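You operate a simulated robot arm through the tools that you are given. There is no shell and no other tool. Be economical: measure what you need, move in short steps, check, and stop when the job is done.

You run a simulated two-armed robot. Do the job below in one go: nothing can be reset, and whatever is moved stays where it is left.

TASK
Test the clamped cover at 3 bar, vent, and dot it green for PASS or red for LEAK.
Fine: hold the marker holder while you pull the marker; put it back. The cover stays clamped and plugged.

The check looks at the end state, three seconds after you hand in, the way a careful person would. Anything else that was tipped, shoved, dropped, spilled or broken makes it a failure. Lids that push on must go on centred and level and be pressed home; caps that screw on are set level and turned clockwise until they are tight.

THE ROBOT
Two 7-joint arms with fingered hands on one trunk, on a base that drives. Base frame: it is fixed to the floor where the robot stands at the start and does not move with it; the origin is under the middle of the robot, x ahead of it, y to its left, z up. Lengths are in cm, angles in degrees, forces in N, time in s.
The left shoulder is at the start at [2.1, 20.8, 137.3], the right one opposite. Places, roughly: blue clamp lever [60, 30, 100]; pressure knob [60, 10, 90]; test lever [80, 10, 100]. Payload 5 kg a hand.
Tool frame (each hand has its own): the origin (TCP) lies between the finger pads and is the grasp point; the fingertips stand 4.8 cm ahead of it; z points along the fingers, y is the line along which they close. The gripper opens to 16 cm. The gripper's body begins 5.6 cm behind the TCP. The gripper is a hand of 4 fingers: y runs from the thumb to the fingers, the wrist lies at [-2.6, -14.2, -25.2] in the tool frame, and closing takes about 1.5 s.
Orientation is told as [roll, pitch, yaw] about the base's x, y, z axes, in that order, counted from this pose: with the fingers straight down and the wrist toward the robot, the tool's x, y and z point along [0, 1, 0], [1, 0, 0] and [0, 0, -1] of the base frame.

THE INTERFACE
- The arms move only by the tool arm_command. It takes "left_plan", "right_plan" or both (then of equal length, played together; a hand with none holds still); each is a list that holds one entry, the list of rows, each a list of 7 numbers: the shift along the tool's x, y, z in cm, then the turn, a rotation vector about the tool's x, y, z in degrees, then the finger opening in cm, from 0 to 16. In form: [[[dx, dy, dz, ax, ay, az, gripper], ...]]. A call has 1 to 20 rows; each row is the pose to reach, as a shift and turn from the pose commanded when the call began, along the tool's axes at that moment. Rows are played at 5 a second. More than 5 cm and 8.6 degrees between two rows, or a gripper value outside its range, and nothing of the call is played. A pose out of reach is approached as far as the arm can. The call stops where the force on the tool passes 40 N (or 10 N more than at its start, if that is more) or the arm is blocked; 0.2 s more then pass. The fingers move at their own pace (about 10.8 cm/s each) and stop on an object; they squeeze with about 22 N. The grip force told is the motor's: it shows also when the fingers shut on nothing. Time passes only in rows, and 0.2 s behind the last, so rows that repeat a pose let the fingers close. It gives the time, the measured TCP pose, the force on the tool (base axes), the opening and the grip force at its end, in the units of the frame above (readings bear some noise), with the torque about the TCP (base axes, N m) and any sound that the robot's microphone picked up.
- Cameras (640 x 400 px; columns grow to the right, rows downward): "scene" is now at [10.24, -0.78, 156.06]; the picture's right is [-0.06, -1.00, 0.00], its down [-0.63, 0.04, -0.77] and it looks along [0.77, -0.05, -0.64] (base axes); focal length 252 px, centre (320, 200). "left" rides on the left gripper at [-8.7, -13.3, -18.9] in its tool frame; the picture's right is [-0.83, -0.26, 0.49], its down [0.51, -0.71, 0.49] and it looks along [0.22, 0.66, 0.72] (tool axes); focal length 238 px, centre (320, 200). "right" rides on the right gripper at [8.7, -13.3, -18.9] in its tool frame; the picture's right is [-0.83, 0.26, -0.49], its down [-0.51, -0.71, 0.49] and it looks along [-0.22, 0.66, 0.72] (tool axes); focal length 238 px, centre (320, 200). There is no depth. A picture from a camera that has moved, and an enlarged one, comes with that camera's place and axes in the base frame and with its lens. The place of the scene camera against the robot may be out by one fixed shift of up to 1.2 cm in any direction.
- camera(camera): a new picture of that camera. It takes no simulated time.
- move_column(by): slides the trunk up (or, below 0, down) by that many cm; the arms and the scene camera ride with it, the base frame stays. It gives what a move gives, with no picture.
- base_move(legs): drives the robot by 1 to 6 legs, each [ahead, left, turn to the left] in cm, cm and degrees, along the robot's own axes; the way and the turn of a leg run together, so that a leg with both is an arc; at most 150 cm and 180 degrees a leg. The arms and the cameras ride along, it lands a little off, and it stops where it bumps. It gives what a move gives.
- preshape(shape, hand): the hand has 4 fingers and takes this shape, open, in about a second: jaw (thumb against the fingers, like two jaws); tri (thumb and two fingers); tip (a fingertip pinch); poke (one finger out to press); point (the index stretched); flat (the hand flat); cup (the hand cupped); fist (a fist). The gripper value then closes the fingers along that shape, each until it touches; the sizes above hold for jaw. It gives what a move gives, with no picture.
- aim_head(pan, tilt): turns the head with the scene camera to pan (to the left, within 86 degrees either way) and tilt (down, from -29 to 69), counted from straight ahead of the robot. It gives what a move gives.
- inspect(camera, box): a new picture of the part [left, top, right, bottom] of that camera's present view, enlarged. It takes no simulated time.
- finish_job(): hands the job in; it is judged then, once.

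Go step by step. Nothing tells you exact positions but the pictures and the camera data: compare them with the known pose of the tool, close in by small moves and look again before you grip or let go. The budget is 120 turns and 92 pictures, counting those below and the enlarged ones. Unless the task says otherwise, let go and move clear before handing in.

The tools are called as a command line: name --argument value ..., lists and objects as JSON in quotes. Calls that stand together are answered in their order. arm_command: Moves the arms, as the interface text tells. Its arguments: {"type":"object","properties":{"left_plan":{"type":"array","items":{"type":"array","items":{"type":"array","items":{"type":"number"}}}},"right_plan":{"type":"array","items":{"type":"array","items":{"type":"array","items":{"type":"number"}}}}},"required":[]} The other tools are called the same way: move_column (by) slides the trunk up or down; preshape (shape, hand) gives the hand a shape; base_move (legs) drives the base; aim_head (pan, tilt) turns the head that bears the scene camera; camera (camera) takes a picture; inspect (camera, box) takes an enlarged picture of a part of a camera's view; finish_job () hands the job in.

At the start:

```text
time: 0.0
left_position: [67.27, 22.24, 130.63]
left_orientation: [0.0, 0.1, -0.1]
left_force: [-0.8, -0.1, 1.0]
left_torque: [-0.01, 0.02, 0.0]
left_finger_gap: 15.97
left_grip_force: 0.0
left_shape: jaw
right_position: [60.7, -39.63, 133.06]
right_orientation: [0.0, 0.0, 0.0]
right_force: [-0.1, 0.4, 0.4]
right_torque: [0.01, -0.03, -0.02]
right_finger_gap: 15.97
right_grip_force: 0.1
right_shape: jaw
trunk travel left (down, up): [-37.5, 31.5]
robot x, y, heading: [0.21, -0.16, 0.2]
head pan, tilt: [-3.5, 39.5]
```

scene: 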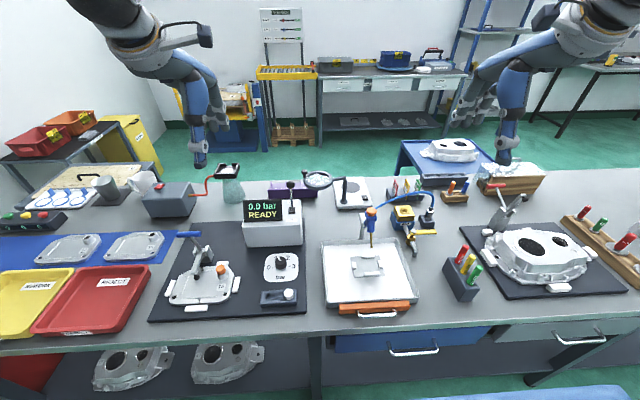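
right: 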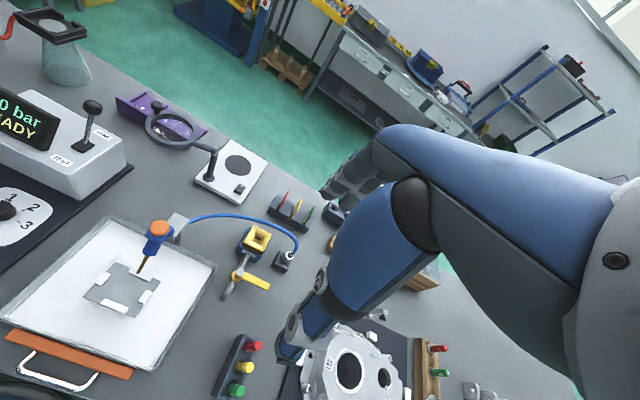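
left: 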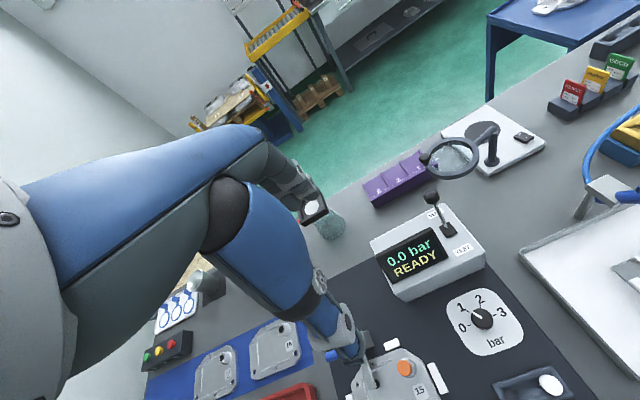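

The bench shows a test station: a clamped cover with a blue lever, a pressure knob (0-3 bar), a display box with the test lever, and a marker holder (red/yellow/green) to the right. I'll look closer first.

inspect --camera "scene" --box '[150, 170, 320, 330]'

inspect --camera "scene" --box '[340, 170, 500, 310]'

inspect --camera "left" --box '[320, 180, 600, 400]'

inspect --camera "right" --box '[180, 200, 340, 400]'

```text
2.50 times, centred on (235, 250) of scene
camera zoom: at [10.24, -0.78, 156.06], right [-0.06, -1.0, 0.0], down [-0.63, 0.04, -0.77], along [0.77, -0.05, -0.64], focal length 631 px, centre (532, 75)
```

zoom: 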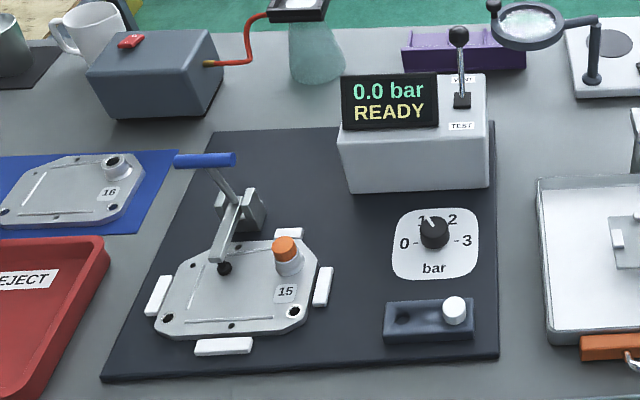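

```text
2.86 times, centred on (420, 240) of scene
camera zoom: at [10.24, -0.78, 156.06], right [-0.06, -1.0, 0.0], down [-0.63, 0.04, -0.77], along [0.77, -0.05, -0.64], focal length 721 px, centre (34, 86)
```

zoom: 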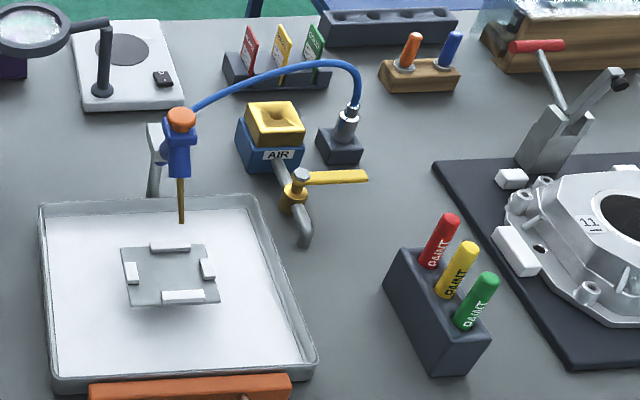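

```text
1.82 times, centred on (460, 290) of left
camera zoom: at [53.97, 13.56, 149.52], right [-0.26, -0.83, -0.49], down [-0.71, 0.51, -0.49], along [0.66, 0.22, -0.72], focal length 433 px, centre (66, 36)
```

zoom: 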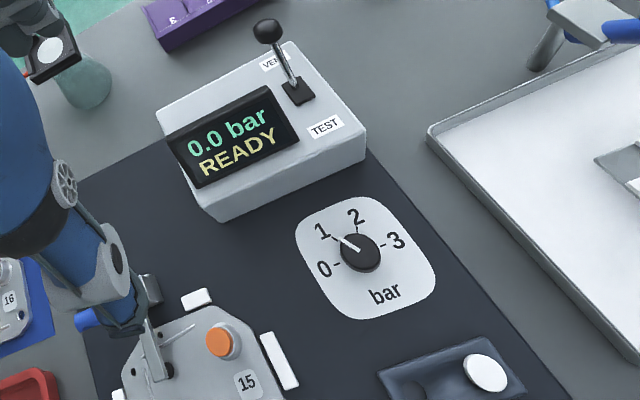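

```text
2.00 times, centred on (260, 300) of right
camera zoom: at [47.41, -31.1, 151.92], right [0.26, -0.83, 0.49], down [-0.71, -0.51, -0.49], along [0.66, -0.22, -0.72], focal length 477 px, centre (440, 0)
```

zoom: 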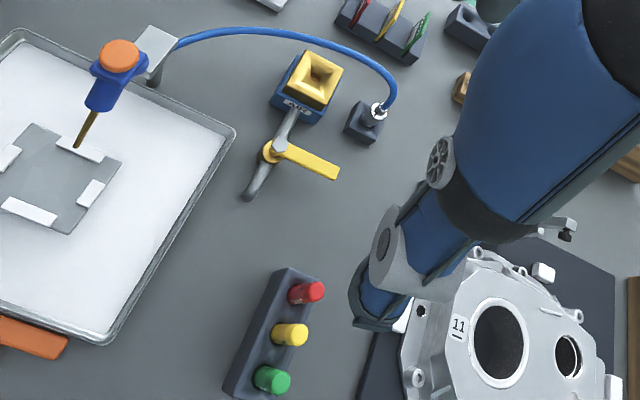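

The knob pointer reads about 1 bar, and the dial runs clockwise at about 60° per bar. Triangulation puts the knob top near [60, 9.2, 89.7]. I'll bring the left hand above it.

arm_command --left_plan '[[[-1.6, -0.9, 3.5, 0, 0, 0, 8], [-3.2, -1.8, 7, 0, 0, 0, 8], [-4.8, -2.7, 10.5, 0, 0, 0, 8], [-6.4, -3.6, 14, 0, 0, 0, 8], [-8, -4.5, 17.5, 0, 0, 0, 8], [-9.6, -5.4, 21, 0, 0, 0, 8], [-11.2, -6.3, 24.5, 0, 0, 0, 8], [-12.8, -7.2, 28, 0, 0, 0, 8], [-12.8, -7.2, 31, 0, 0, 0, 8], [-12.8, -7.2, 31, 0, 0, 0, 8]]]'

camera --camera "left"

camera --camera "scene"

```text
time: 2.2
left_position: [60.1, 9.71, 99.79]
left_orientation: [0.1, 0.0, 0.0]
left_force: [-0.7, -0.2, 0.4]
left_torque: [0.0, -0.05, 0.01]
left_finger_gap: 8.05
left_grip_force: 0.0
left_shape: jaw
right_position: [60.52, -39.78, 133.16]
right_orientation: [0.0, -0.1, 0.0]
right_force: [0.8, -0.1, -0.8]
right_torque: [0.03, -0.07, 0.02]
right_finger_gap: 15.97
right_grip_force: 0.0
right_shape: jaw
trunk travel left (down, up): [-37.5, 31.5]
robot x, y, heading: [0.09, 0.02, 0.1]
head pan, tilt: [-3.5, 39.5]
```

```text
84 pictures are left
camera left: at [46.71, 0.93, 118.64], right [-0.26, -0.83, -0.49], down [-0.71, 0.51, -0.49], along [0.66, 0.22, -0.72], focal length 238 px, centre (320, 200)
```

left: 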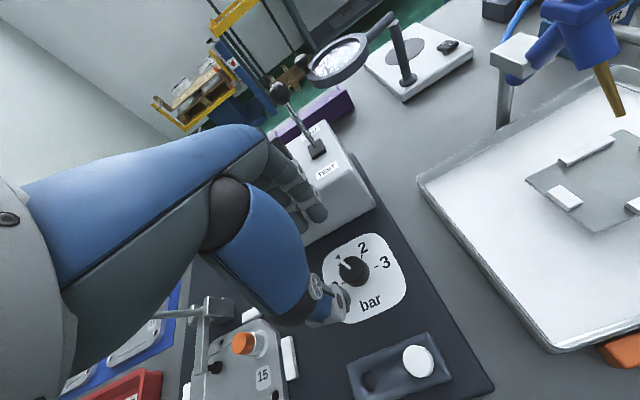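

```text
83 pictures are left
camera scene: at [10.13, -0.82, 156.07], right [-0.06, -1.0, 0.0], down [-0.63, 0.04, -0.77], along [0.77, -0.05, -0.64], focal length 252 px, centre (320, 200)
```

scene: 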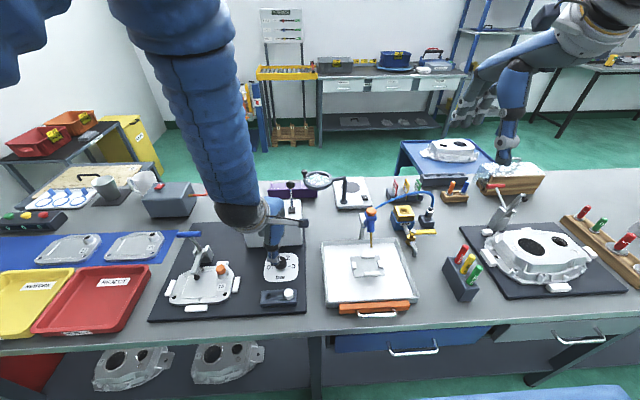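

The hand hovers over the knob, which this view puts at about [60.0, 9.0]. I'll shift 0.7 cm and lower the fingers around it.

arm_command --left_plan '[[[-0.7, -0.1, 2, 0, 0, 0, 7], [-0.7, -0.1, 4, 0, 0, 0, 7], [-0.7, -0.1, 5.5, 0, 0, 0, 7], [-0.7, -0.1, 6.6, 0, 0, 0, 7], [-0.7, -0.1, 6.6, 0, 0, 0, 7]]]'

camera --camera "left"

inspect --camera "scene" --box '[210, 190, 350, 320]'

```text
time: 2.9
left_position: [59.36, 8.82, 95.27]
left_orientation: [0.2, -0.3, 0.0]
left_force: [-33.4, 0.6, 37.0]
left_torque: [0.7, -3.71, 0.66]
left_finger_gap: 6.71
left_grip_force: 0.0
left_shape: jaw
right_position: [60.11, -39.82, 133.26]
right_orientation: [0.1, -0.2, 0.0]
right_force: [1.4, 0.6, -0.7]
right_torque: [0.03, 0.06, 0.01]
right_finger_gap: 15.97
right_grip_force: 0.1
right_shape: jaw
trunk travel left (down, up): [-37.5, 31.5]
robot x, y, heading: [-0.31, 0.18, 0.1]
head pan, tilt: [-3.5, 39.5]
stopped in row 3 (left hand): the force on the tool passed its limit (the readings are from after the stop); the commanded pose is now the measured one
```

```text
82 pictures are left
camera left: at [45.99, 0.17, 114.13], right [-0.26, -0.83, -0.49], down [-0.71, 0.51, -0.49], along [0.66, 0.22, -0.72], focal length 238 px, centre (320, 200)
```

left: 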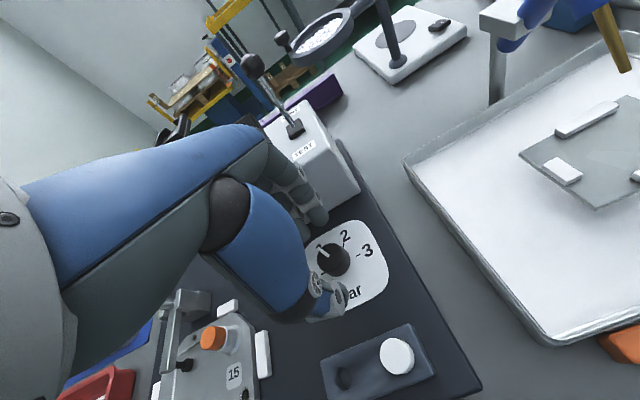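

```text
3.08 times, centred on (280, 255) of scene
camera zoom: at [9.67, -0.84, 156.13], right [-0.06, -1.0, 0.0], down [-0.63, 0.04, -0.77], along [0.77, -0.05, -0.63], focal length 777 px, centre (443, 31)
```

zoom: 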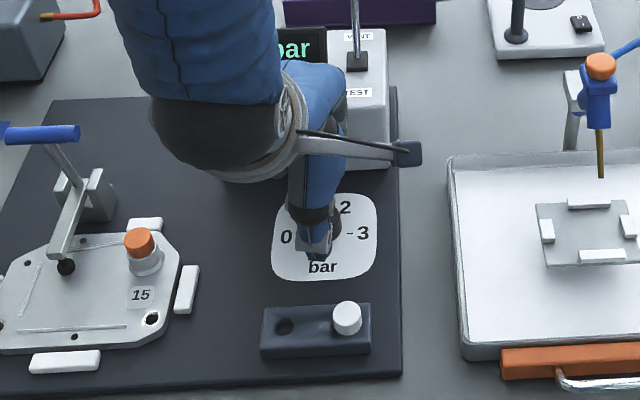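

The fingers' bulge touched the display box, so I'll lift away and turn the hand clockwise. That way the fingers reach to the open side instead.

arm_command --left_plan '[[[0, -1, -2, 0, 0, 0, 7], [0, -1, -5, 0, 0, 0, 7], [0.1, 0.5, -6, 0, 0, 8.5, 7], [0.1, 0.5, -6, 0, 0, 17, 7], [0.1, 0.5, -6, 0, 0, 25.5, 7], [0.1, 0.5, -6, 0, 0, 34, 7], [0.1, 0.5, -6, 0, 0, 42.5, 7], [0.1, 0.5, -6, 0, 0, 51, 7], [0.1, 0.5, -6, 0, 0, 59.5, 7], [0.1, 0.5, -6, 0, 0, 59.5, 7]]]'

camera --camera "left"

inspect --camera "scene" --box '[150, 170, 350, 320]'

```text
time: 5.1
left_position: [60.26, 8.85, 100.94]
left_orientation: [0.2, 0.0, -59.6]
left_force: [-0.4, 0.1, 0.3]
left_torque: [0.06, 0.01, -0.02]
left_finger_gap: 7.02
left_grip_force: 0.2
left_shape: jaw
right_position: [60.58, -39.92, 133.06]
right_orientation: [0.1, 0.0, 0.0]
right_force: [-0.3, 0.1, -0.7]
right_torque: [0.07, -0.03, 0.04]
right_finger_gap: 15.97
right_grip_force: 0.1
right_shape: jaw
trunk travel left (down, up): [-37.5, 31.5]
robot x, y, heading: [0.04, 0.14, 0.2]
head pan, tilt: [-3.5, 39.5]
```

```text
80 pictures are left
camera left: at [46.01, 15.86, 119.83], right [-0.85, -0.2, -0.49], down [0.08, 0.87, -0.49], along [0.52, -0.45, -0.72], focal length 238 px, centre (320, 200)
```

left: 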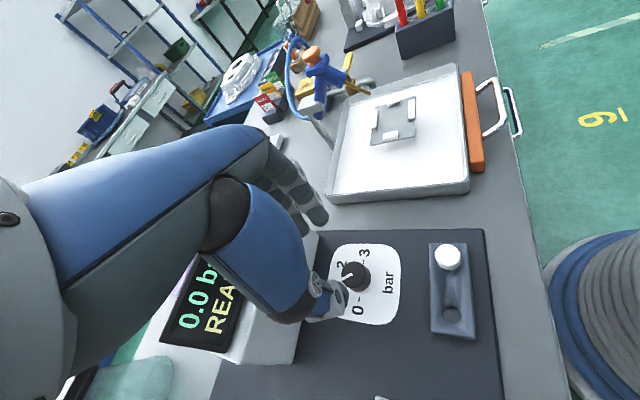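

```text
2.67 times, centred on (250, 245) of scene
camera zoom: at [10.16, -0.93, 156.06], right [-0.06, -1.0, 0.0], down [-0.63, 0.04, -0.77], along [0.77, -0.05, -0.64], focal length 673 px, centre (507, 80)
```

zoom: 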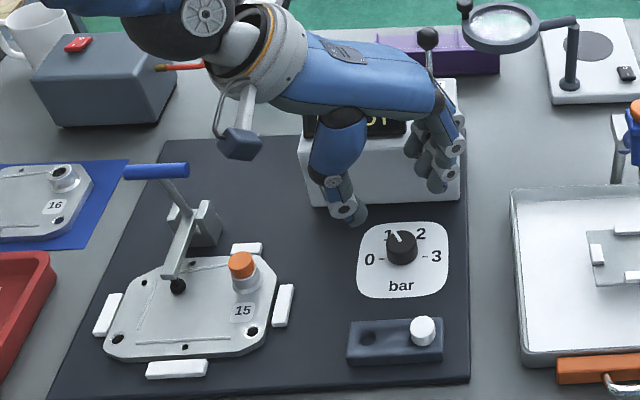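

The knob is fixed at about [59.95, 9.15]. I'll check whether the wrist reaches further clockwise, to about -140°, up here.

arm_command --left_plan '[[[0, 0, 0, 0, 0, 8.5, 6], [0, 0, 0, 0, 0, 17, 6], [0, 0, 0, 0, 0, 25.5, 6], [0, 0, 0, 0, 0, 34, 6], [0, 0, 0, 0, 0, 42.5, 6], [0, 0, 0, 0, 0, 51, 6], [0, 0, 0, 0, 0, 59.5, 6], [0, 0, 0, 0, 0, 68, 6], [0, 0, 0, 0, 0, 76, 6], [0, 0, 0, 0, 0, 76, 6]]]'

```text
time: 7.3
left_position: [60.32, 8.97, 100.95]
left_orientation: [0.1, 0.1, -135.6]
left_force: [-0.5, -0.2, -0.7]
left_torque: [-0.01, -0.02, 0.06]
left_finger_gap: 6.04
left_grip_force: 0.1
left_shape: jaw
right_position: [60.55, -39.65, 133.03]
right_orientation: [0.0, 0.0, 0.0]
right_force: [-0.1, 0.4, 0.1]
right_torque: [-0.04, -0.01, -0.05]
right_finger_gap: 15.98
right_grip_force: 0.1
right_shape: jaw
trunk travel left (down, up): [-37.5, 31.5]
robot x, y, heading: [0.28, 0.44, 0.2]
head pan, tilt: [-3.5, 39.5]
```

The wrist reaches -135°. I'll go back to -75° and lower over the knob.

arm_command --left_plan '[[[0, 0, 0, 0, 0, -8.5, 7], [0, 0, 0, 0, 0, -17, 7], [0, 0, 0, 0, 0, -25.5, 7], [0, 0, 0, 0, 0, -34, 7], [0, 0, 0, 0, 0, -42.5, 7], [0, 0, 0, 0, 0, -51, 7], [0, 0, 0, 0, 0, -59.5, 7], [0, 0, 0, 0, 0, -59.5, 7]]]'

```text
time: 9.1
left_position: [60.43, 8.93, 100.89]
left_orientation: [0.1, 0.0, -76.0]
left_force: [0.1, 0.8, -0.4]
left_torque: [-0.01, 0.02, 0.0]
left_finger_gap: 6.96
left_grip_force: 0.1
left_shape: jaw
right_position: [60.79, -39.78, 132.99]
right_orientation: [0.1, 0.0, -0.1]
right_force: [-0.1, 1.0, 0.4]
right_torque: [0.01, 0.04, 0.03]
right_finger_gap: 15.95
right_grip_force: 0.0
right_shape: jaw
trunk travel left (down, up): [-37.5, 31.5]
robot x, y, heading: [-0.08, 0.01, -0.0]
head pan, tilt: [-3.5, 39.5]
```

arm_command --left_plan '[[[-0.34, -0.29, 2, 0, 0, 0, 7], [-0.34, -0.29, 4, 0, 0, 0, 7], [-0.34, -0.29, 5.5, 0, 0, 0, 7], [-0.34, -0.29, 6.8, 0, 0, 0, 7], [-0.34, -0.29, 6.8, 0, 0, 0, 7]]]'

camera --camera "left"

inspect --camera "scene" --box '[220, 190, 340, 310]'

```text
time: 10.3
left_position: [59.87, 9.04, 94.38]
left_orientation: [0.1, -0.1, -75.9]
left_force: [-0.3, 0.5, 0.3]
left_torque: [0.02, -0.03, -0.03]
left_finger_gap: 6.95
left_grip_force: 0.1
left_shape: jaw
right_position: [60.63, -39.76, 132.93]
right_orientation: [0.0, 0.0, 0.0]
right_force: [0.3, 0.1, 0.9]
right_torque: [0.04, -0.03, 0.01]
right_finger_gap: 15.98
right_grip_force: 0.1
right_shape: jaw
trunk travel left (down, up): [-37.5, 31.5]
robot x, y, heading: [0.09, 0.2, -0.2]
head pan, tilt: [-3.5, 39.5]
```

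```text
78 pictures are left
camera left: at [48.09, 19.81, 113.26], right [-0.87, 0.05, -0.49], down [0.32, 0.81, -0.49], along [0.37, -0.58, -0.72], focal length 238 px, centre (320, 200)
```

left: 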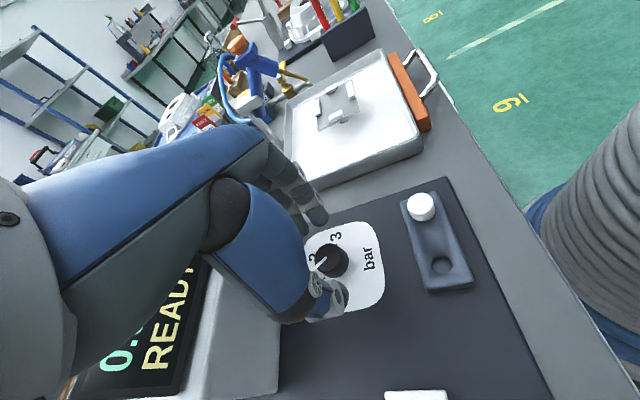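

```text
3.33 times, centred on (280, 250) of scene
camera zoom: at [10.16, -0.8, 156.06], right [-0.06, -1.0, 0.0], down [-0.63, 0.04, -0.77], along [0.77, -0.05, -0.64], focal length 841 px, centre (453, 33)
```

zoom: 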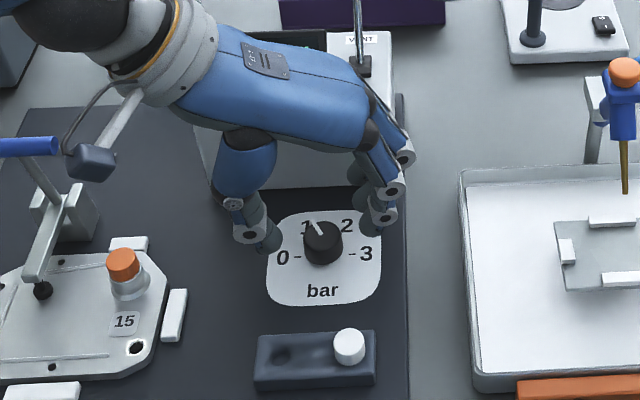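

The fingertips straddle the knob evenly. I'll go down another 1.3 cm and close.

arm_command --left_plan '[[[0, 0, 0.7, 0, 0, 0, 7], [0, 0, 1.3, 0, 0, 0, 7], [0, 0, 1.3, 0, 0, 0, 3], [0, 0, 1.3, 0, 0, 0, 2], [0, 0, 1.3, 0, 0, 0, 2], [0, 0, 1.3, 0, 0, 0, 2]]]'

camera --camera "left"

inspect --camera "scene" --box '[220, 190, 340, 310]'

```text
time: 11.7
left_position: [60.02, 9.22, 92.89]
left_orientation: [0.0, 0.0, -76.0]
left_force: [-0.1, 1.9, -0.1]
left_torque: [0.03, 0.0, 0.04]
left_finger_gap: 2.5
left_grip_force: 22.1
left_shape: jaw
right_position: [60.67, -39.78, 132.99]
right_orientation: [0.0, 0.0, 0.0]
right_force: [0.3, -0.9, 0.7]
right_torque: [-0.01, 0.05, 0.0]
right_finger_gap: 15.98
right_grip_force: 0.2
right_shape: jaw
trunk travel left (down, up): [-37.5, 31.5]
robot x, y, heading: [-0.12, 0.21, -0.0]
head pan, tilt: [-3.5, 39.5]
```

```text
76 pictures are left
camera left: at [48.23, 19.93, 111.84], right [-0.87, 0.05, -0.49], down [0.32, 0.81, -0.49], along [0.37, -0.58, -0.72], focal length 238 px, centre (320, 200)
```

left: 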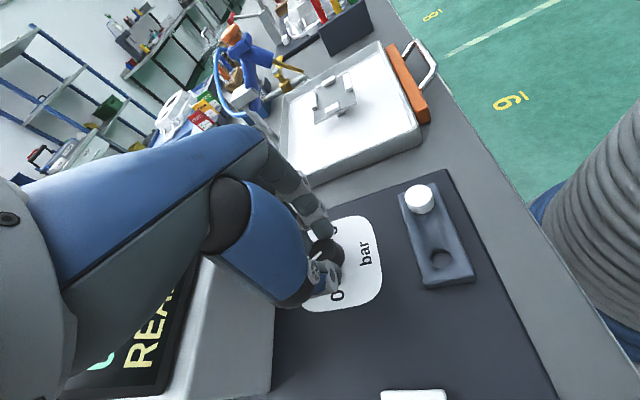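

```text
3.33 times, centred on (280, 250) of scene
camera zoom: at [10.2, -0.76, 156.06], right [-0.06, -1.0, 0.0], down [-0.63, 0.04, -0.77], along [0.77, -0.05, -0.64], focal length 841 px, centre (453, 33)
```

zoom: 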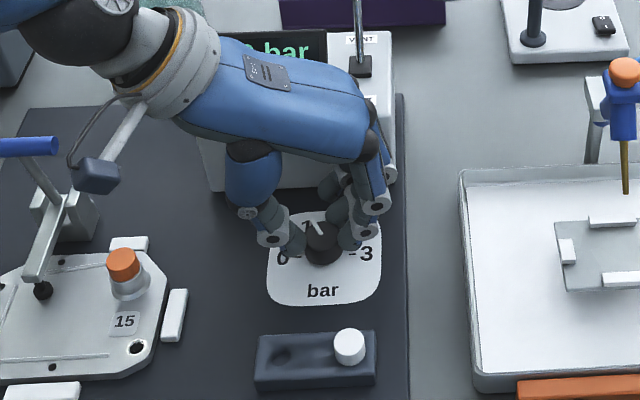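

The knob is gripped, so I'll turn it about 60° clockwise.

arm_command --left_plan '[[[0, 0, 0, 0, 0, 8, 2], [0, 0, 0, 0, 0, 16, 2], [0, 0, 0, 0, 0, 24, 2], [0, 0, 0, 0, 0, 32, 2], [0, 0, 0, 0, 0, 40, 2], [0, 0, 0, 0, 0, 48, 2], [0, 0, 0, 0, 0, 56, 2], [0, 0, 0, 0, 0, 62, 2], [0, 0, 0, 0, 0, 62, 2]]]'

inspect --camera "scene" --box '[220, 190, 340, 310]'

```text
time: 13.7
left_position: [59.97, 9.06, 92.84]
left_orientation: [0.0, 0.2, -138.1]
left_force: [9.7, -0.6, 7.5]
left_torque: [0.02, -0.37, 0.0]
left_finger_gap: 2.49
left_grip_force: 21.8
left_shape: jaw
right_position: [60.69, -39.8, 133.05]
right_orientation: [0.1, 0.1, 0.0]
right_force: [-0.2, 0.6, -0.3]
right_torque: [0.0, 0.01, 0.02]
right_finger_gap: 15.97
right_grip_force: 0.1
right_shape: jaw
trunk travel left (down, up): [-37.5, 31.5]
robot x, y, heading: [0.11, -0.27, 0.2]
head pan, tilt: [-3.5, 39.5]
```

```text
3.33 times, centred on (280, 250) of scene
camera zoom: at [10.22, -0.76, 156.06], right [-0.06, -1.0, 0.0], down [-0.64, 0.04, -0.77], along [0.77, -0.05, -0.64], focal length 841 px, centre (453, 33)
```

zoom: 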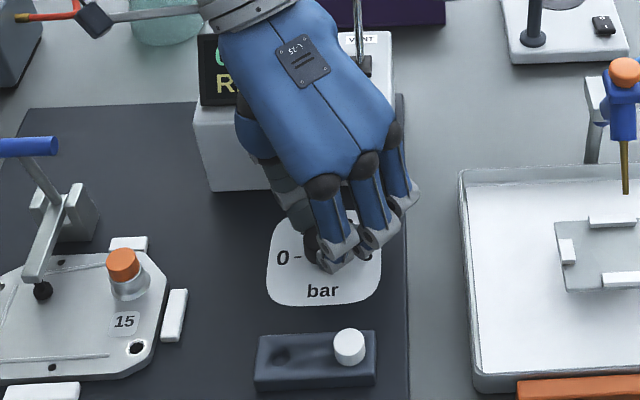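

The hand is at -138° with slight contact force, probably brushing the box. I'll open, lift and rotate back to -76°, then look at the pointer.

arm_command --left_plan '[[[0, 0, 0, 0, 0, 0, 7], [0, 0, 0, 0, 0, 0, 7], [0, 0, 0, 0, 0, 0, 7], [0, 0, -2, 0, 0, 0, 7], [0, 0, -5, 0, 0, 0, 7], [0, 0, -5, 0, 0, -8.5, 7], [0, 0, -5, 0, 0, -17, 7], [0, 0, -5, 0, 0, -25.5, 7], [0, 0, -5, 0, 0, -34, 7], [0, 0, -5, 0, 0, -42.5, 7], [0, 0, -5, 0, 0, -51, 7], [0, 0, -5, 0, 0, -59.5, 7], [0, 0, -5, 0, 0, -62, 7], [0, 0, -5, 0, 0, -62, 7]]]'

inspect --camera "scene" --box '[220, 190, 340, 310]'

```text
time: 16.7
left_position: [60.04, 9.15, 97.81]
left_orientation: [0.1, -0.1, -75.9]
left_force: [-0.5, 0.3, 0.3]
left_torque: [0.01, -0.02, 0.01]
left_finger_gap: 6.94
left_grip_force: 0.1
left_shape: jaw
right_position: [60.64, -39.89, 133.01]
right_orientation: [0.0, 0.1, 0.0]
right_force: [1.0, 0.1, 0.2]
right_torque: [0.0, 0.01, 0.0]
right_finger_gap: 15.95
right_grip_force: 0.1
right_shape: jaw
trunk travel left (down, up): [-37.5, 31.5]
robot x, y, heading: [-0.05, -0.01, 0.1]
head pan, tilt: [-3.5, 39.5]
```

```text
3.33 times, centred on (280, 250) of scene
camera zoom: at [10.19, -0.77, 156.06], right [-0.06, -1.0, 0.0], down [-0.63, 0.04, -0.77], along [0.77, -0.05, -0.64], focal length 841 px, centre (453, 33)
```

zoom: 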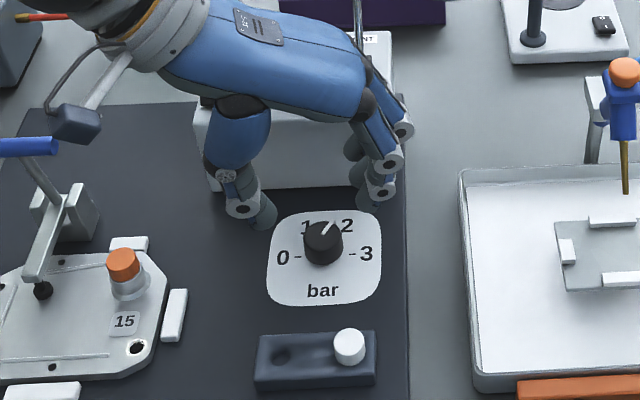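

inspect --camera "scene" --box '[260, 248, 300, 273]'

inspect --camera "left" --box '[290, 200, 410, 300]'

```text
16.00 times, centred on (280, 260) of scene
camera zoom: at [10.19, -0.77, 156.06], right [-0.06, -1.0, 0.0], down [-0.63, 0.04, -0.77], along [0.77, -0.05, -0.64], focal length 4038 px, centre (960, -768)
```

zoom: 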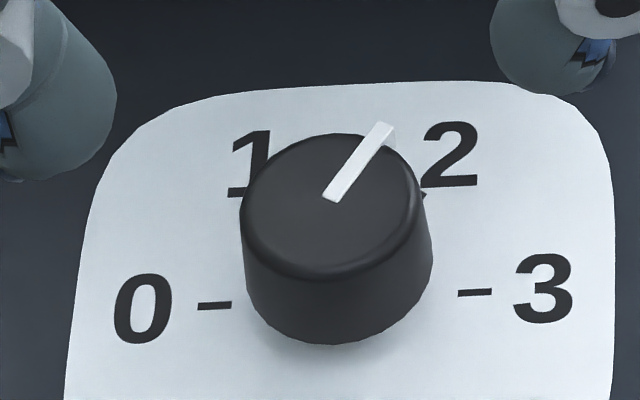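

```text
4.00 times, centred on (350, 250) of left
camera zoom: at [48.22, 19.88, 116.7], right [-0.87, 0.05, -0.49], down [0.32, 0.81, -0.49], along [0.37, -0.58, -0.72], focal length 953 px, centre (200, 0)
```

zoom: 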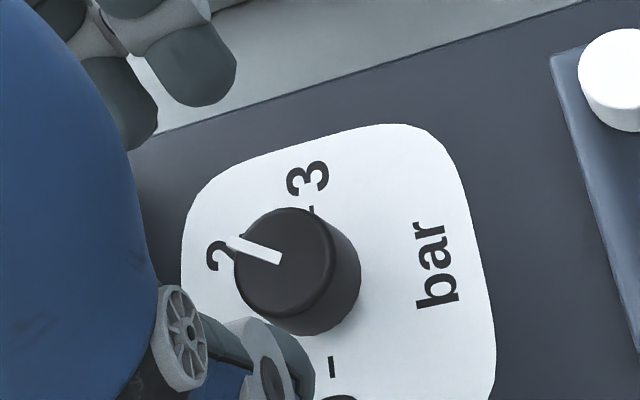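

The pointer computes to -29°, which is exactly 2 bar. I'll do a second identical stroke to reach 3.

arm_command --left_plan '[[[0, 0, 2, 0, 0, 0, 7], [0, 0, 4, 0, 0, 0, 7], [0, 0, 4.95, 0, 0, 0, 7], [0, 0, 4.95, 0, 0, 0, 3], [0, 0, 4.95, 0, 0, 0, 2], [0, 0, 4.95, 0, 0, 0, 2], [0, 0, 4.95, 0, 0, 0, 2], [0, 0, 4.95, 0, 0, 8, 2], [0, 0, 4.95, 0, 0, 16, 2], [0, 0, 4.95, 0, 0, 24, 2], [0, 0, 4.95, 0, 0, 32, 2], [0, 0, 4.95, 0, 0, 40, 2], [0, 0, 4.95, 0, 0, 48, 2], [0, 0, 4.95, 0, 0, 56, 2], [0, 0, 4.95, 0, 0, 61.5, 2], [0, 0, 4.95, 0, 0, 61.5, 2]]]'

arm_command --left_plan '[[[0, 0, 0, 0, 0, 0, 7], [0, 0, 0, 0, 0, 0, 7], [0, 0, 0, 0, 0, 0, 7], [0, 0, -2, 0, 0, 0, 7], [0, 0, -5, 0, 0, 0, 7], [0, 0, -8, 0, 0, -8.5, 7], [0, 0, -12, 0, 0, -17, 7], [0, 0, -15, 0, 0, -25.5, 7], [0, 0, -15, 0, 0, -34, 7], [0, 0, -15, 0, 0, -42.5, 7], [0, 0, -15, 0, 0, -51, 7], [0, 0, -15, 0, 0, -59.5, 7], [0, 0, -15, 0, 0, -62, 7], [0, 0, -15, 0, 0, -62, 7]]]'

inspect --camera "scene" --box '[260, 248, 300, 273]'

inspect --camera "scene" --box '[150, 160, 330, 320]'

camera --camera "left"

```text
time: 20.1
left_position: [60.2, 9.13, 92.96]
left_orientation: [0.1, 0.0, -137.7]
left_force: [11.4, -4.1, -4.1]
left_torque: [-0.13, -0.45, 0.25]
left_finger_gap: 2.17
left_grip_force: 22.4
left_shape: jaw
right_position: [60.76, -39.89, 132.95]
right_orientation: [0.0, 0.1, 0.0]
right_force: [0.0, 0.7, 0.1]
right_torque: [-0.03, -0.02, -0.03]
right_finger_gap: 15.97
right_grip_force: 0.1
right_shape: jaw
trunk travel left (down, up): [-37.5, 31.5]
robot x, y, heading: [0.07, -0.17, 0.1]
head pan, tilt: [-3.5, 39.5]
```

```text
time: 23.1
left_position: [59.96, 9.14, 107.95]
left_orientation: [0.1, -0.1, -75.4]
left_force: [-0.1, -1.0, 1.2]
left_torque: [0.01, 0.0, -0.03]
left_finger_gap: 6.97
left_grip_force: 0.0
left_shape: jaw
right_position: [60.64, -39.73, 133.08]
right_orientation: [0.0, 0.1, 0.1]
right_force: [-0.6, -0.5, 1.1]
right_torque: [-0.04, 0.01, 0.03]
right_finger_gap: 15.98
right_grip_force: 0.1
right_shape: jaw
trunk travel left (down, up): [-37.5, 31.5]
robot x, y, heading: [0.08, 0.14, 0.1]
head pan, tilt: [-3.5, 39.5]
```

```text
16.00 times, centred on (280, 260) of scene
camera zoom: at [10.2, -0.77, 156.06], right [-0.06, -1.0, 0.0], down [-0.63, 0.04, -0.77], along [0.77, -0.05, -0.64], focal length 4038 px, centre (960, -768)
```

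zoom: 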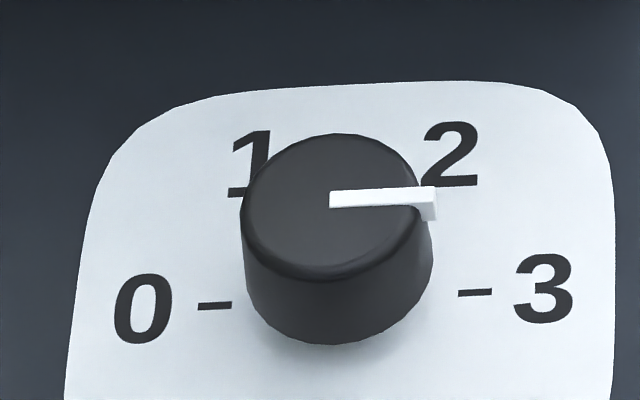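

```text
2.50 times, centred on (240, 240) of scene
camera zoom: at [10.2, -0.77, 156.06], right [-0.06, -1.0, 0.0], down [-0.63, 0.04, -0.77], along [0.77, -0.05, -0.64], focal length 631 px, centre (520, 100)
```

zoom: 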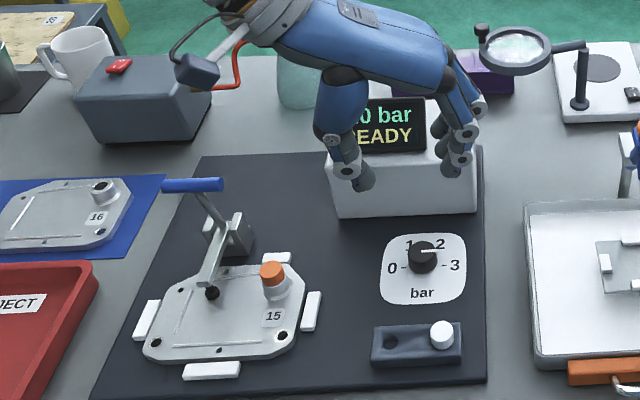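

```text
68 pictures are left
camera left: at [48.03, 19.78, 126.82], right [-0.87, 0.04, -0.49], down [0.31, 0.81, -0.49], along [0.38, -0.58, -0.72], focal length 238 px, centre (320, 200)
```

left: 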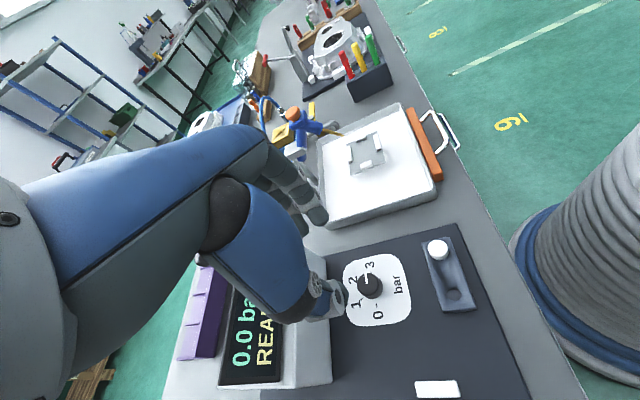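

The pointer now lines up with the 3 tick. The test lever's ball is about [80.1, 5.5, 104.3] and leans towards VENT, so I'll bring the left hand above it and pinch it side-on.

arm_command --left_plan '[[[0, 0, -4, 0, 0, 0, 7], [0, 0, -8, 0, 0, 7, 7], [3.7, 1.7, -8, 0, 0, 14, 7], [7.4, 3.4, -8, 0, 0, 14, 7], [11.1, 5.1, -8, 0, 0, 14, 7], [14.8, 6.8, -8, 0, 0, 14, 7], [18.5, 8.5, -8, 0, 0, 14, 7], [18.5, 8.5, -8, 0, 0, 14, 7]]]'

camera --camera "left"

inspect --camera "scene" --box '[210, 110, 370, 260]'

inspect --camera "right" --box '[0, 60, 240, 260]'

```text
time: 24.9
left_position: [80.19, 5.24, 115.89]
left_orientation: [0.0, 0.0, -89.5]
left_force: [-0.7, 1.0, -0.1]
left_torque: [-0.06, -0.07, 0.03]
left_finger_gap: 6.98
left_grip_force: 0.1
left_shape: jaw
right_position: [60.6, -39.66, 133.12]
right_orientation: [0.1, 0.0, 0.0]
right_force: [-0.8, 0.5, -0.5]
right_torque: [-0.08, -0.03, 0.0]
right_finger_gap: 15.97
right_grip_force: 0.1
right_shape: jaw
trunk travel left (down, up): [-37.5, 31.5]
robot x, y, heading: [-0.24, -0.36, 0.1]
head pan, tilt: [-3.5, 39.5]
```

```text
67 pictures are left
camera left: at [71.23, 18.58, 134.72], right [-0.84, 0.25, -0.49], down [0.5, 0.71, -0.49], along [0.22, -0.65, -0.72], focal length 238 px, centre (320, 200)
```

left: 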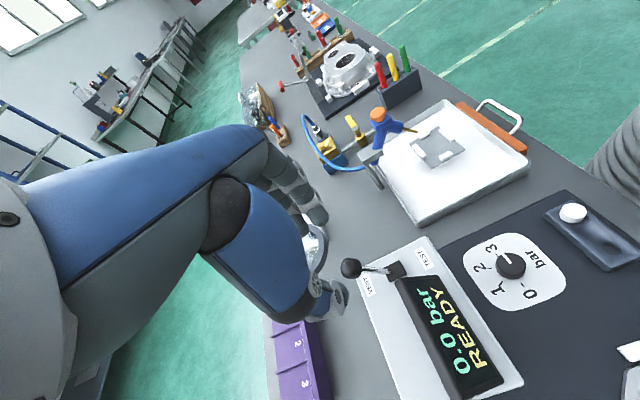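

```text
2.67 times, centred on (290, 185) of scene
camera zoom: at [10.09, -0.68, 156.07], right [-0.06, -1.0, 0.0], down [-0.63, 0.04, -0.77], along [0.77, -0.05, -0.64], focal length 673 px, centre (400, 240)
```

zoom: 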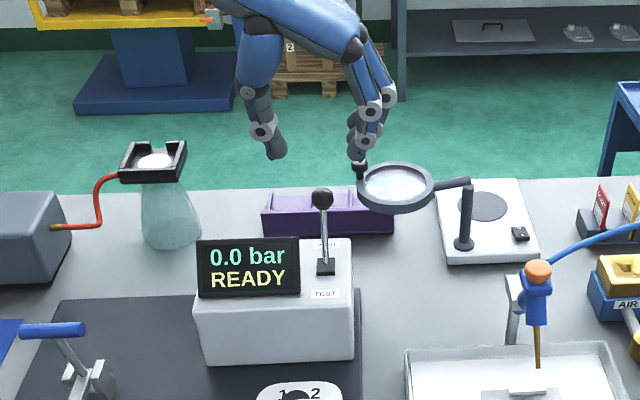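

```text
2.00 times, centred on (120, 160) of right
camera zoom: at [47.28, -30.98, 151.99], right [0.26, -0.83, 0.49], down [-0.71, -0.51, -0.49], along [0.66, -0.22, -0.72], focal length 477 px, centre (720, 280)
```

zoom: 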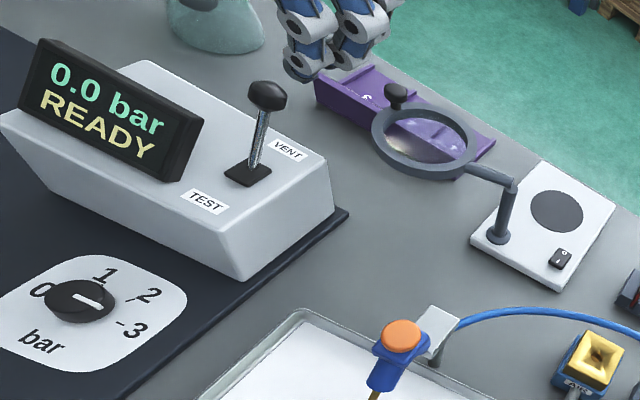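

The ball is at about [80.0, 5.3, 104.3], right below the TCP, with the magnifier clear of it. I'll lower around the ball and close on it.

arm_command --left_plan '[[[0, 0, 3, 0, 0, 0, 7], [0, 0, 6, 0, 0, 0, 7], [0, 0, 8, 0, 0, 0, 7], [0, 0, 9.6, 0, 0, 0, 7], [0, 0, 9.6, 0, 0, 0, 7]]]'

inspect --camera "scene" --box '[210, 110, 370, 260]'

inspect --camera "right" --box '[0, 20, 240, 220]'

```text
time: 26.1
left_position: [79.95, 5.31, 106.42]
left_orientation: [0.1, 0.0, -89.5]
left_force: [0.1, 0.6, 0.4]
left_torque: [0.03, -0.01, -0.04]
left_finger_gap: 7.0
left_grip_force: 0.2
left_shape: jaw
right_position: [60.6, -39.72, 133.0]
right_orientation: [0.0, 0.0, 0.0]
right_force: [0.0, -1.0, 0.1]
right_torque: [0.01, -0.01, 0.0]
right_finger_gap: 15.94
right_grip_force: 0.1
right_shape: jaw
trunk travel left (down, up): [-37.5, 31.5]
robot x, y, heading: [0.17, 0.02, -0.1]
head pan, tilt: [-3.5, 39.5]
```

```text
2.67 times, centred on (290, 185) of scene
camera zoom: at [10.18, -0.8, 156.06], right [-0.06, -1.0, 0.0], down [-0.63, 0.04, -0.77], along [0.77, -0.05, -0.64], focal length 673 px, centre (400, 240)
```

zoom: 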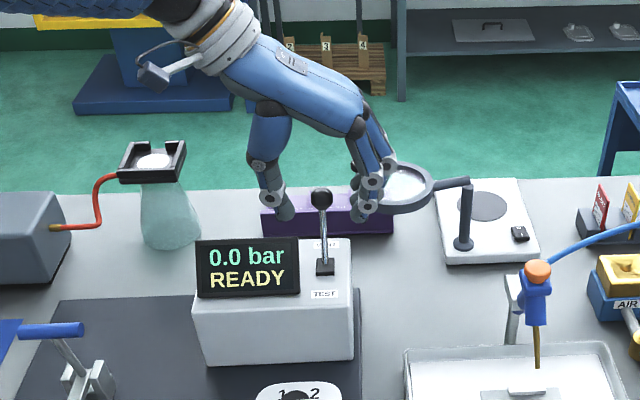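

```text
2.00 times, centred on (120, 120) of right
camera zoom: at [47.37, -31.11, 151.92], right [0.26, -0.83, 0.49], down [-0.71, -0.51, -0.49], along [0.66, -0.22, -0.72], focal length 477 px, centre (720, 360)
```

zoom: 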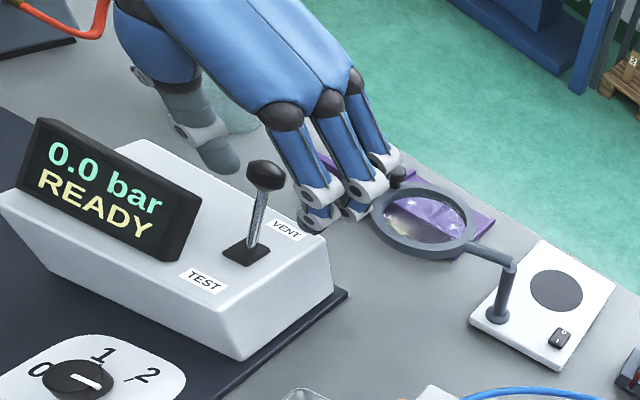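

The geometry checks out from both cameras, so I'll close on the ball.

arm_command --left_plan '[[[0, -0.3, 0.4, 0, 0, 0, 7], [0, -0.3, 0.4, 0, 0, 0, 3], [0, -0.3, 0.4, 0, 0, 0, 2], [0, -0.3, 0.4, 0, 0, 0, 2], [0, -0.3, 0.4, 0, 0, 0, 2]]]'

inspect --camera "scene" --box '[210, 110, 370, 260]'

inspect --camera "right" --box '[0, 20, 240, 220]'

```text
time: 27.3
left_position: [79.9, 5.79, 105.93]
left_orientation: [0.1, 0.0, -89.5]
left_force: [0.8, -0.5, -0.7]
left_torque: [0.01, 0.0, 0.04]
left_finger_gap: 2.04
left_grip_force: 0.1
left_shape: jaw
right_position: [60.66, -39.76, 132.86]
right_orientation: [0.0, 0.0, -0.1]
right_force: [0.0, -0.4, 0.5]
right_torque: [0.0, -0.03, 0.0]
right_finger_gap: 16.0
right_grip_force: 0.0
right_shape: jaw
trunk travel left (down, up): [-37.5, 31.5]
robot x, y, heading: [0.02, -0.07, -0.3]
head pan, tilt: [-3.5, 39.5]
```

```text
2.67 times, centred on (290, 185) of scene
camera zoom: at [10.21, -0.79, 156.06], right [-0.06, -1.0, 0.0], down [-0.64, 0.04, -0.77], along [0.77, -0.05, -0.64], focal length 673 px, centre (400, 240)
```

zoom: 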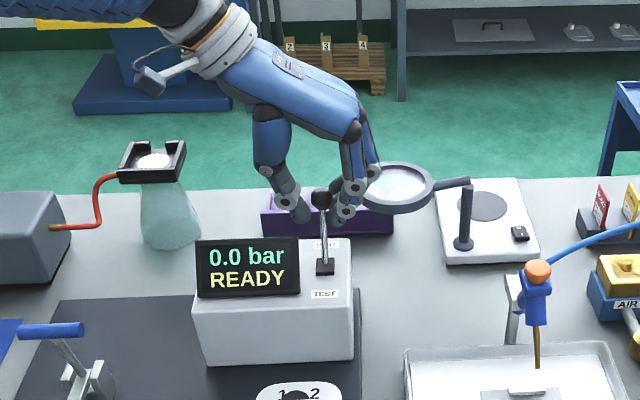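

```text
2.00 times, centred on (120, 120) of right
camera zoom: at [47.4, -31.09, 151.91], right [0.26, -0.83, 0.49], down [-0.71, -0.51, -0.49], along [0.66, -0.22, -0.72], focal length 477 px, centre (720, 360)
```

zoom: 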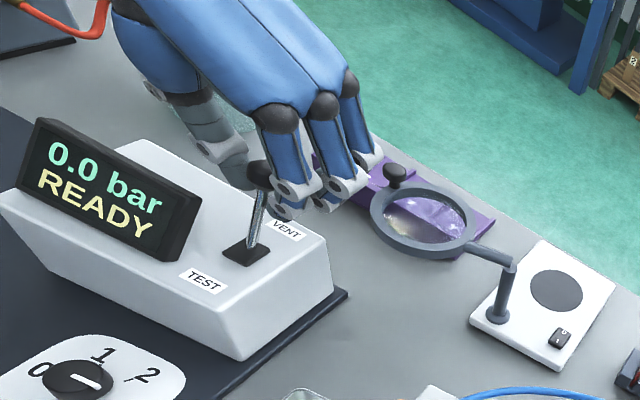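

The fingers reached the 2 cm command without squeezing, so I'll close them further.

arm_command --left_plan '[[[0, 0, 0, 0, 0, 0, 0], [0, 0, 0, 0, 0, 0, 0], [0, 0, 0, 0, 0, 0, 0], [0, 0, 0, 0, 0, 0, 0]]]'

inspect --camera "right" --box '[60, 60, 180, 160]'

```text
time: 28.3
left_position: [79.75, 5.84, 105.99]
left_orientation: [0.1, 0.0, -89.5]
left_force: [-2.1, 5.7, -4.2]
left_torque: [-0.22, -0.01, 0.13]
left_finger_gap: 0.16
left_grip_force: 21.5
left_shape: jaw
right_position: [60.66, -39.73, 132.92]
right_orientation: [0.0, 0.0, 0.0]
right_force: [0.4, 0.1, 0.1]
right_torque: [0.01, 0.01, -0.01]
right_finger_gap: 16.0
right_grip_force: 0.0
right_shape: jaw
trunk travel left (down, up): [-37.5, 31.5]
robot x, y, heading: [0.06, -0.12, -0.0]
head pan, tilt: [-3.5, 39.5]
```

```text
4.00 times, centred on (120, 110) of right
camera zoom: at [47.42, -31.01, 151.92], right [0.26, -0.83, 0.49], down [-0.71, -0.51, -0.49], along [0.66, -0.22, -0.72], focal length 953 px, centre (1120, 560)
```

zoom: 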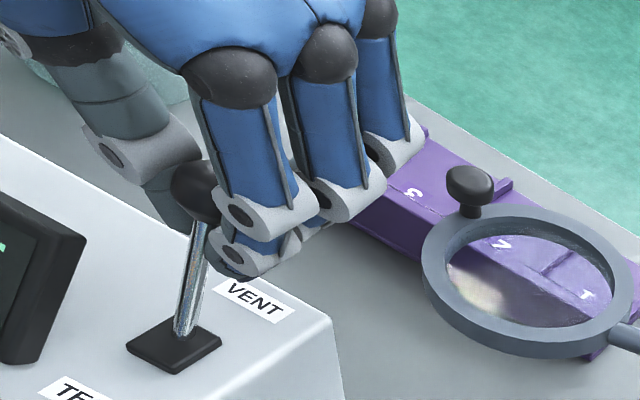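

The fingers shut just behind the ball, which is a usable hook. I'll pull straight towards the robot to swing the lever to TEST.

arm_command --left_plan '[[[-1.5, 0, 0, 0, 0, 0, 0], [-3, 0, 0, 0, 0, 0, 0], [-4.5, 0, 0, 0, 0, 0, 0], [-6, 0, 0, 0, 0, 0, 0], [-7.5, 0, 0, 0, 0, 0, 0], [-8.5, 0, 0, 0, 0, 0, 0], [-8.5, 0, 0, 0, 0, 0, 0]]]'

inspect --camera "right" --box '[0, 20, 240, 220]'

inspect --camera "scene" --box '[210, 110, 370, 260]'

```text
time: 29.6
left_position: [73.54, 5.81, 106.54]
left_orientation: [1.4, -0.1, -88.9]
left_force: [22.4, -8.0, -9.7]
left_torque: [-0.27, -0.95, 0.2]
left_finger_gap: 0.1
left_grip_force: 21.5
left_shape: jaw
right_position: [60.83, -40.0, 132.88]
right_orientation: [0.1, 0.0, -0.1]
right_force: [-1.6, 0.1, -0.1]
right_torque: [-0.02, -0.09, 0.01]
right_finger_gap: 15.98
right_grip_force: 0.1
right_shape: jaw
trunk travel left (down, up): [-37.5, 31.5]
robot x, y, heading: [-0.29, 0.28, 0.1]
head pan, tilt: [-3.5, 39.5]
stopped in row 6 (left hand): the force on the tool passed its limit (the readings are from after the stop); the commanded pose is now the measured one
```

```text
2.00 times, centred on (120, 120) of right
camera zoom: at [47.58, -31.22, 151.88], right [0.26, -0.84, 0.49], down [-0.71, -0.5, -0.49], along [0.66, -0.22, -0.72], focal length 477 px, centre (720, 360)
```

zoom: 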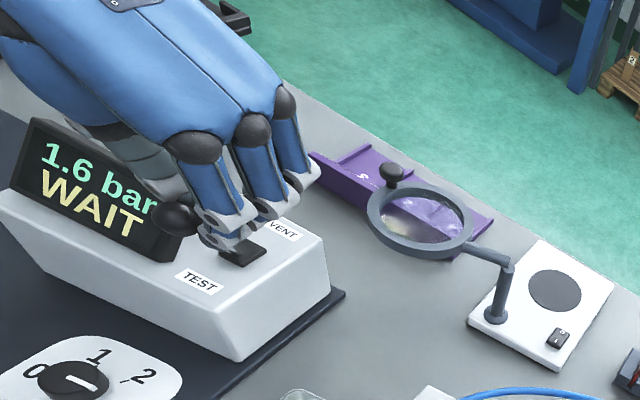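

```text
2.67 times, centred on (290, 185) of scene
camera zoom: at [10.45, -0.84, 156.03], right [-0.06, -1.0, 0.0], down [-0.64, 0.04, -0.77], along [0.77, -0.05, -0.64], focal length 673 px, centre (400, 240)
```

zoom: 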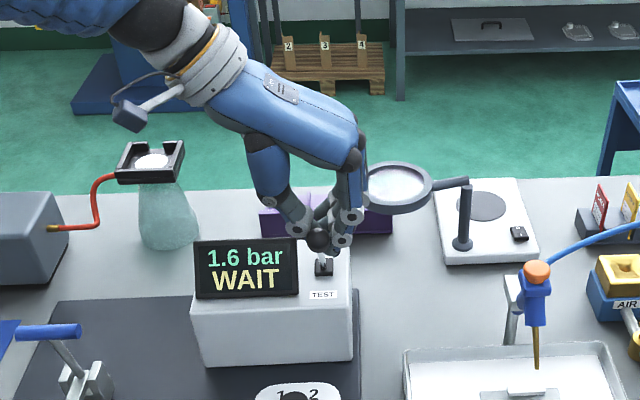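

The lever is at its TEST stop and the display reads 1.6 bar WAIT, rising. I'll hold and wait.

arm_command --left_plan '[[[0.1, 0, 0, 0, 0, 0, 0], [0.1, 0, 0, 0, 0, 0, 0], [0.1, 0, 0, 0, 0, 0, 0], [0.1, 0, 0, 0, 0, 0, 0], [0.1, 0, 0, 0, 0, 0, 0], [0.1, 0, 0, 0, 0, 0, 0], [0.1, 0, 0, 0, 0, 0, 0], [0.1, 0, 0, 0, 0, 0, 0], [0.1, 0, 0, 0, 0, 0, 0], [0.1, 0, 0, 0, 0, 0, 0], [0.1, 0, 0, 0, 0, 0, 0], [0.1, 0, 0, 0, 0, 0, 0], [0.1, 0, 0, 0, 0, 0, 0], [0.1, 0, 0, 0, 0, 0, 0], [0.1, 0, 0, 0, 0, 0, 0], [0.1, 0, 0, 0, 0, 0, 0], [0.1, 0, 0, 0, 0, 0, 0], [0.1, 0, 0, 0, 0, 0, 0], [0.1, 0, 0, 0, 0, 0, 0], [0.1, 0, 0, 0, 0, 0, 0]]]'

inspect --camera "scene" --box '[250, 190, 310, 240]'

```text
time: 33.8
left_position: [73.58, 5.77, 106.27]
left_orientation: [1.3, -0.1, -88.9]
left_force: [30.5, -6.3, 4.6]
left_torque: [-0.23, -0.95, 0.19]
left_finger_gap: 0.11
left_grip_force: 22.3
left_shape: jaw
right_position: [60.96, -39.91, 132.87]
right_orientation: [0.1, 0.1, -0.1]
right_force: [0.6, 0.7, -0.4]
right_torque: [0.01, 0.0, 0.02]
right_finger_gap: 15.97
right_grip_force: 0.0
right_shape: jaw
trunk travel left (down, up): [-37.5, 31.5]
robot x, y, heading: [-0.01, -0.15, 0.0]
head pan, tilt: [-3.5, 39.5]
```

```text
8.00 times, centred on (280, 215) of scene
camera zoom: at [10.53, -0.88, 156.04], right [-0.06, -1.0, 0.0], down [-0.64, 0.04, -0.77], along [0.77, -0.05, -0.64], focal length 2019 px, centre (640, 80)
```

zoom: 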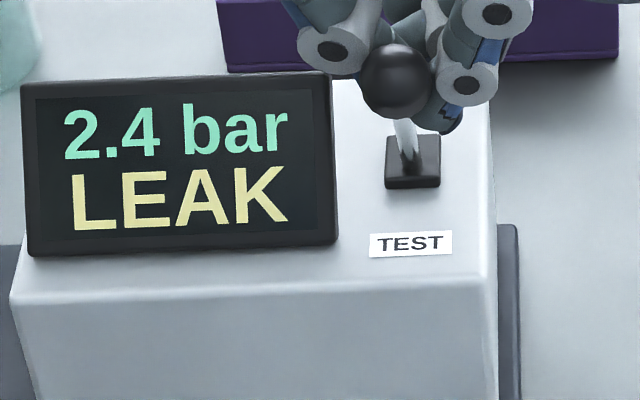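

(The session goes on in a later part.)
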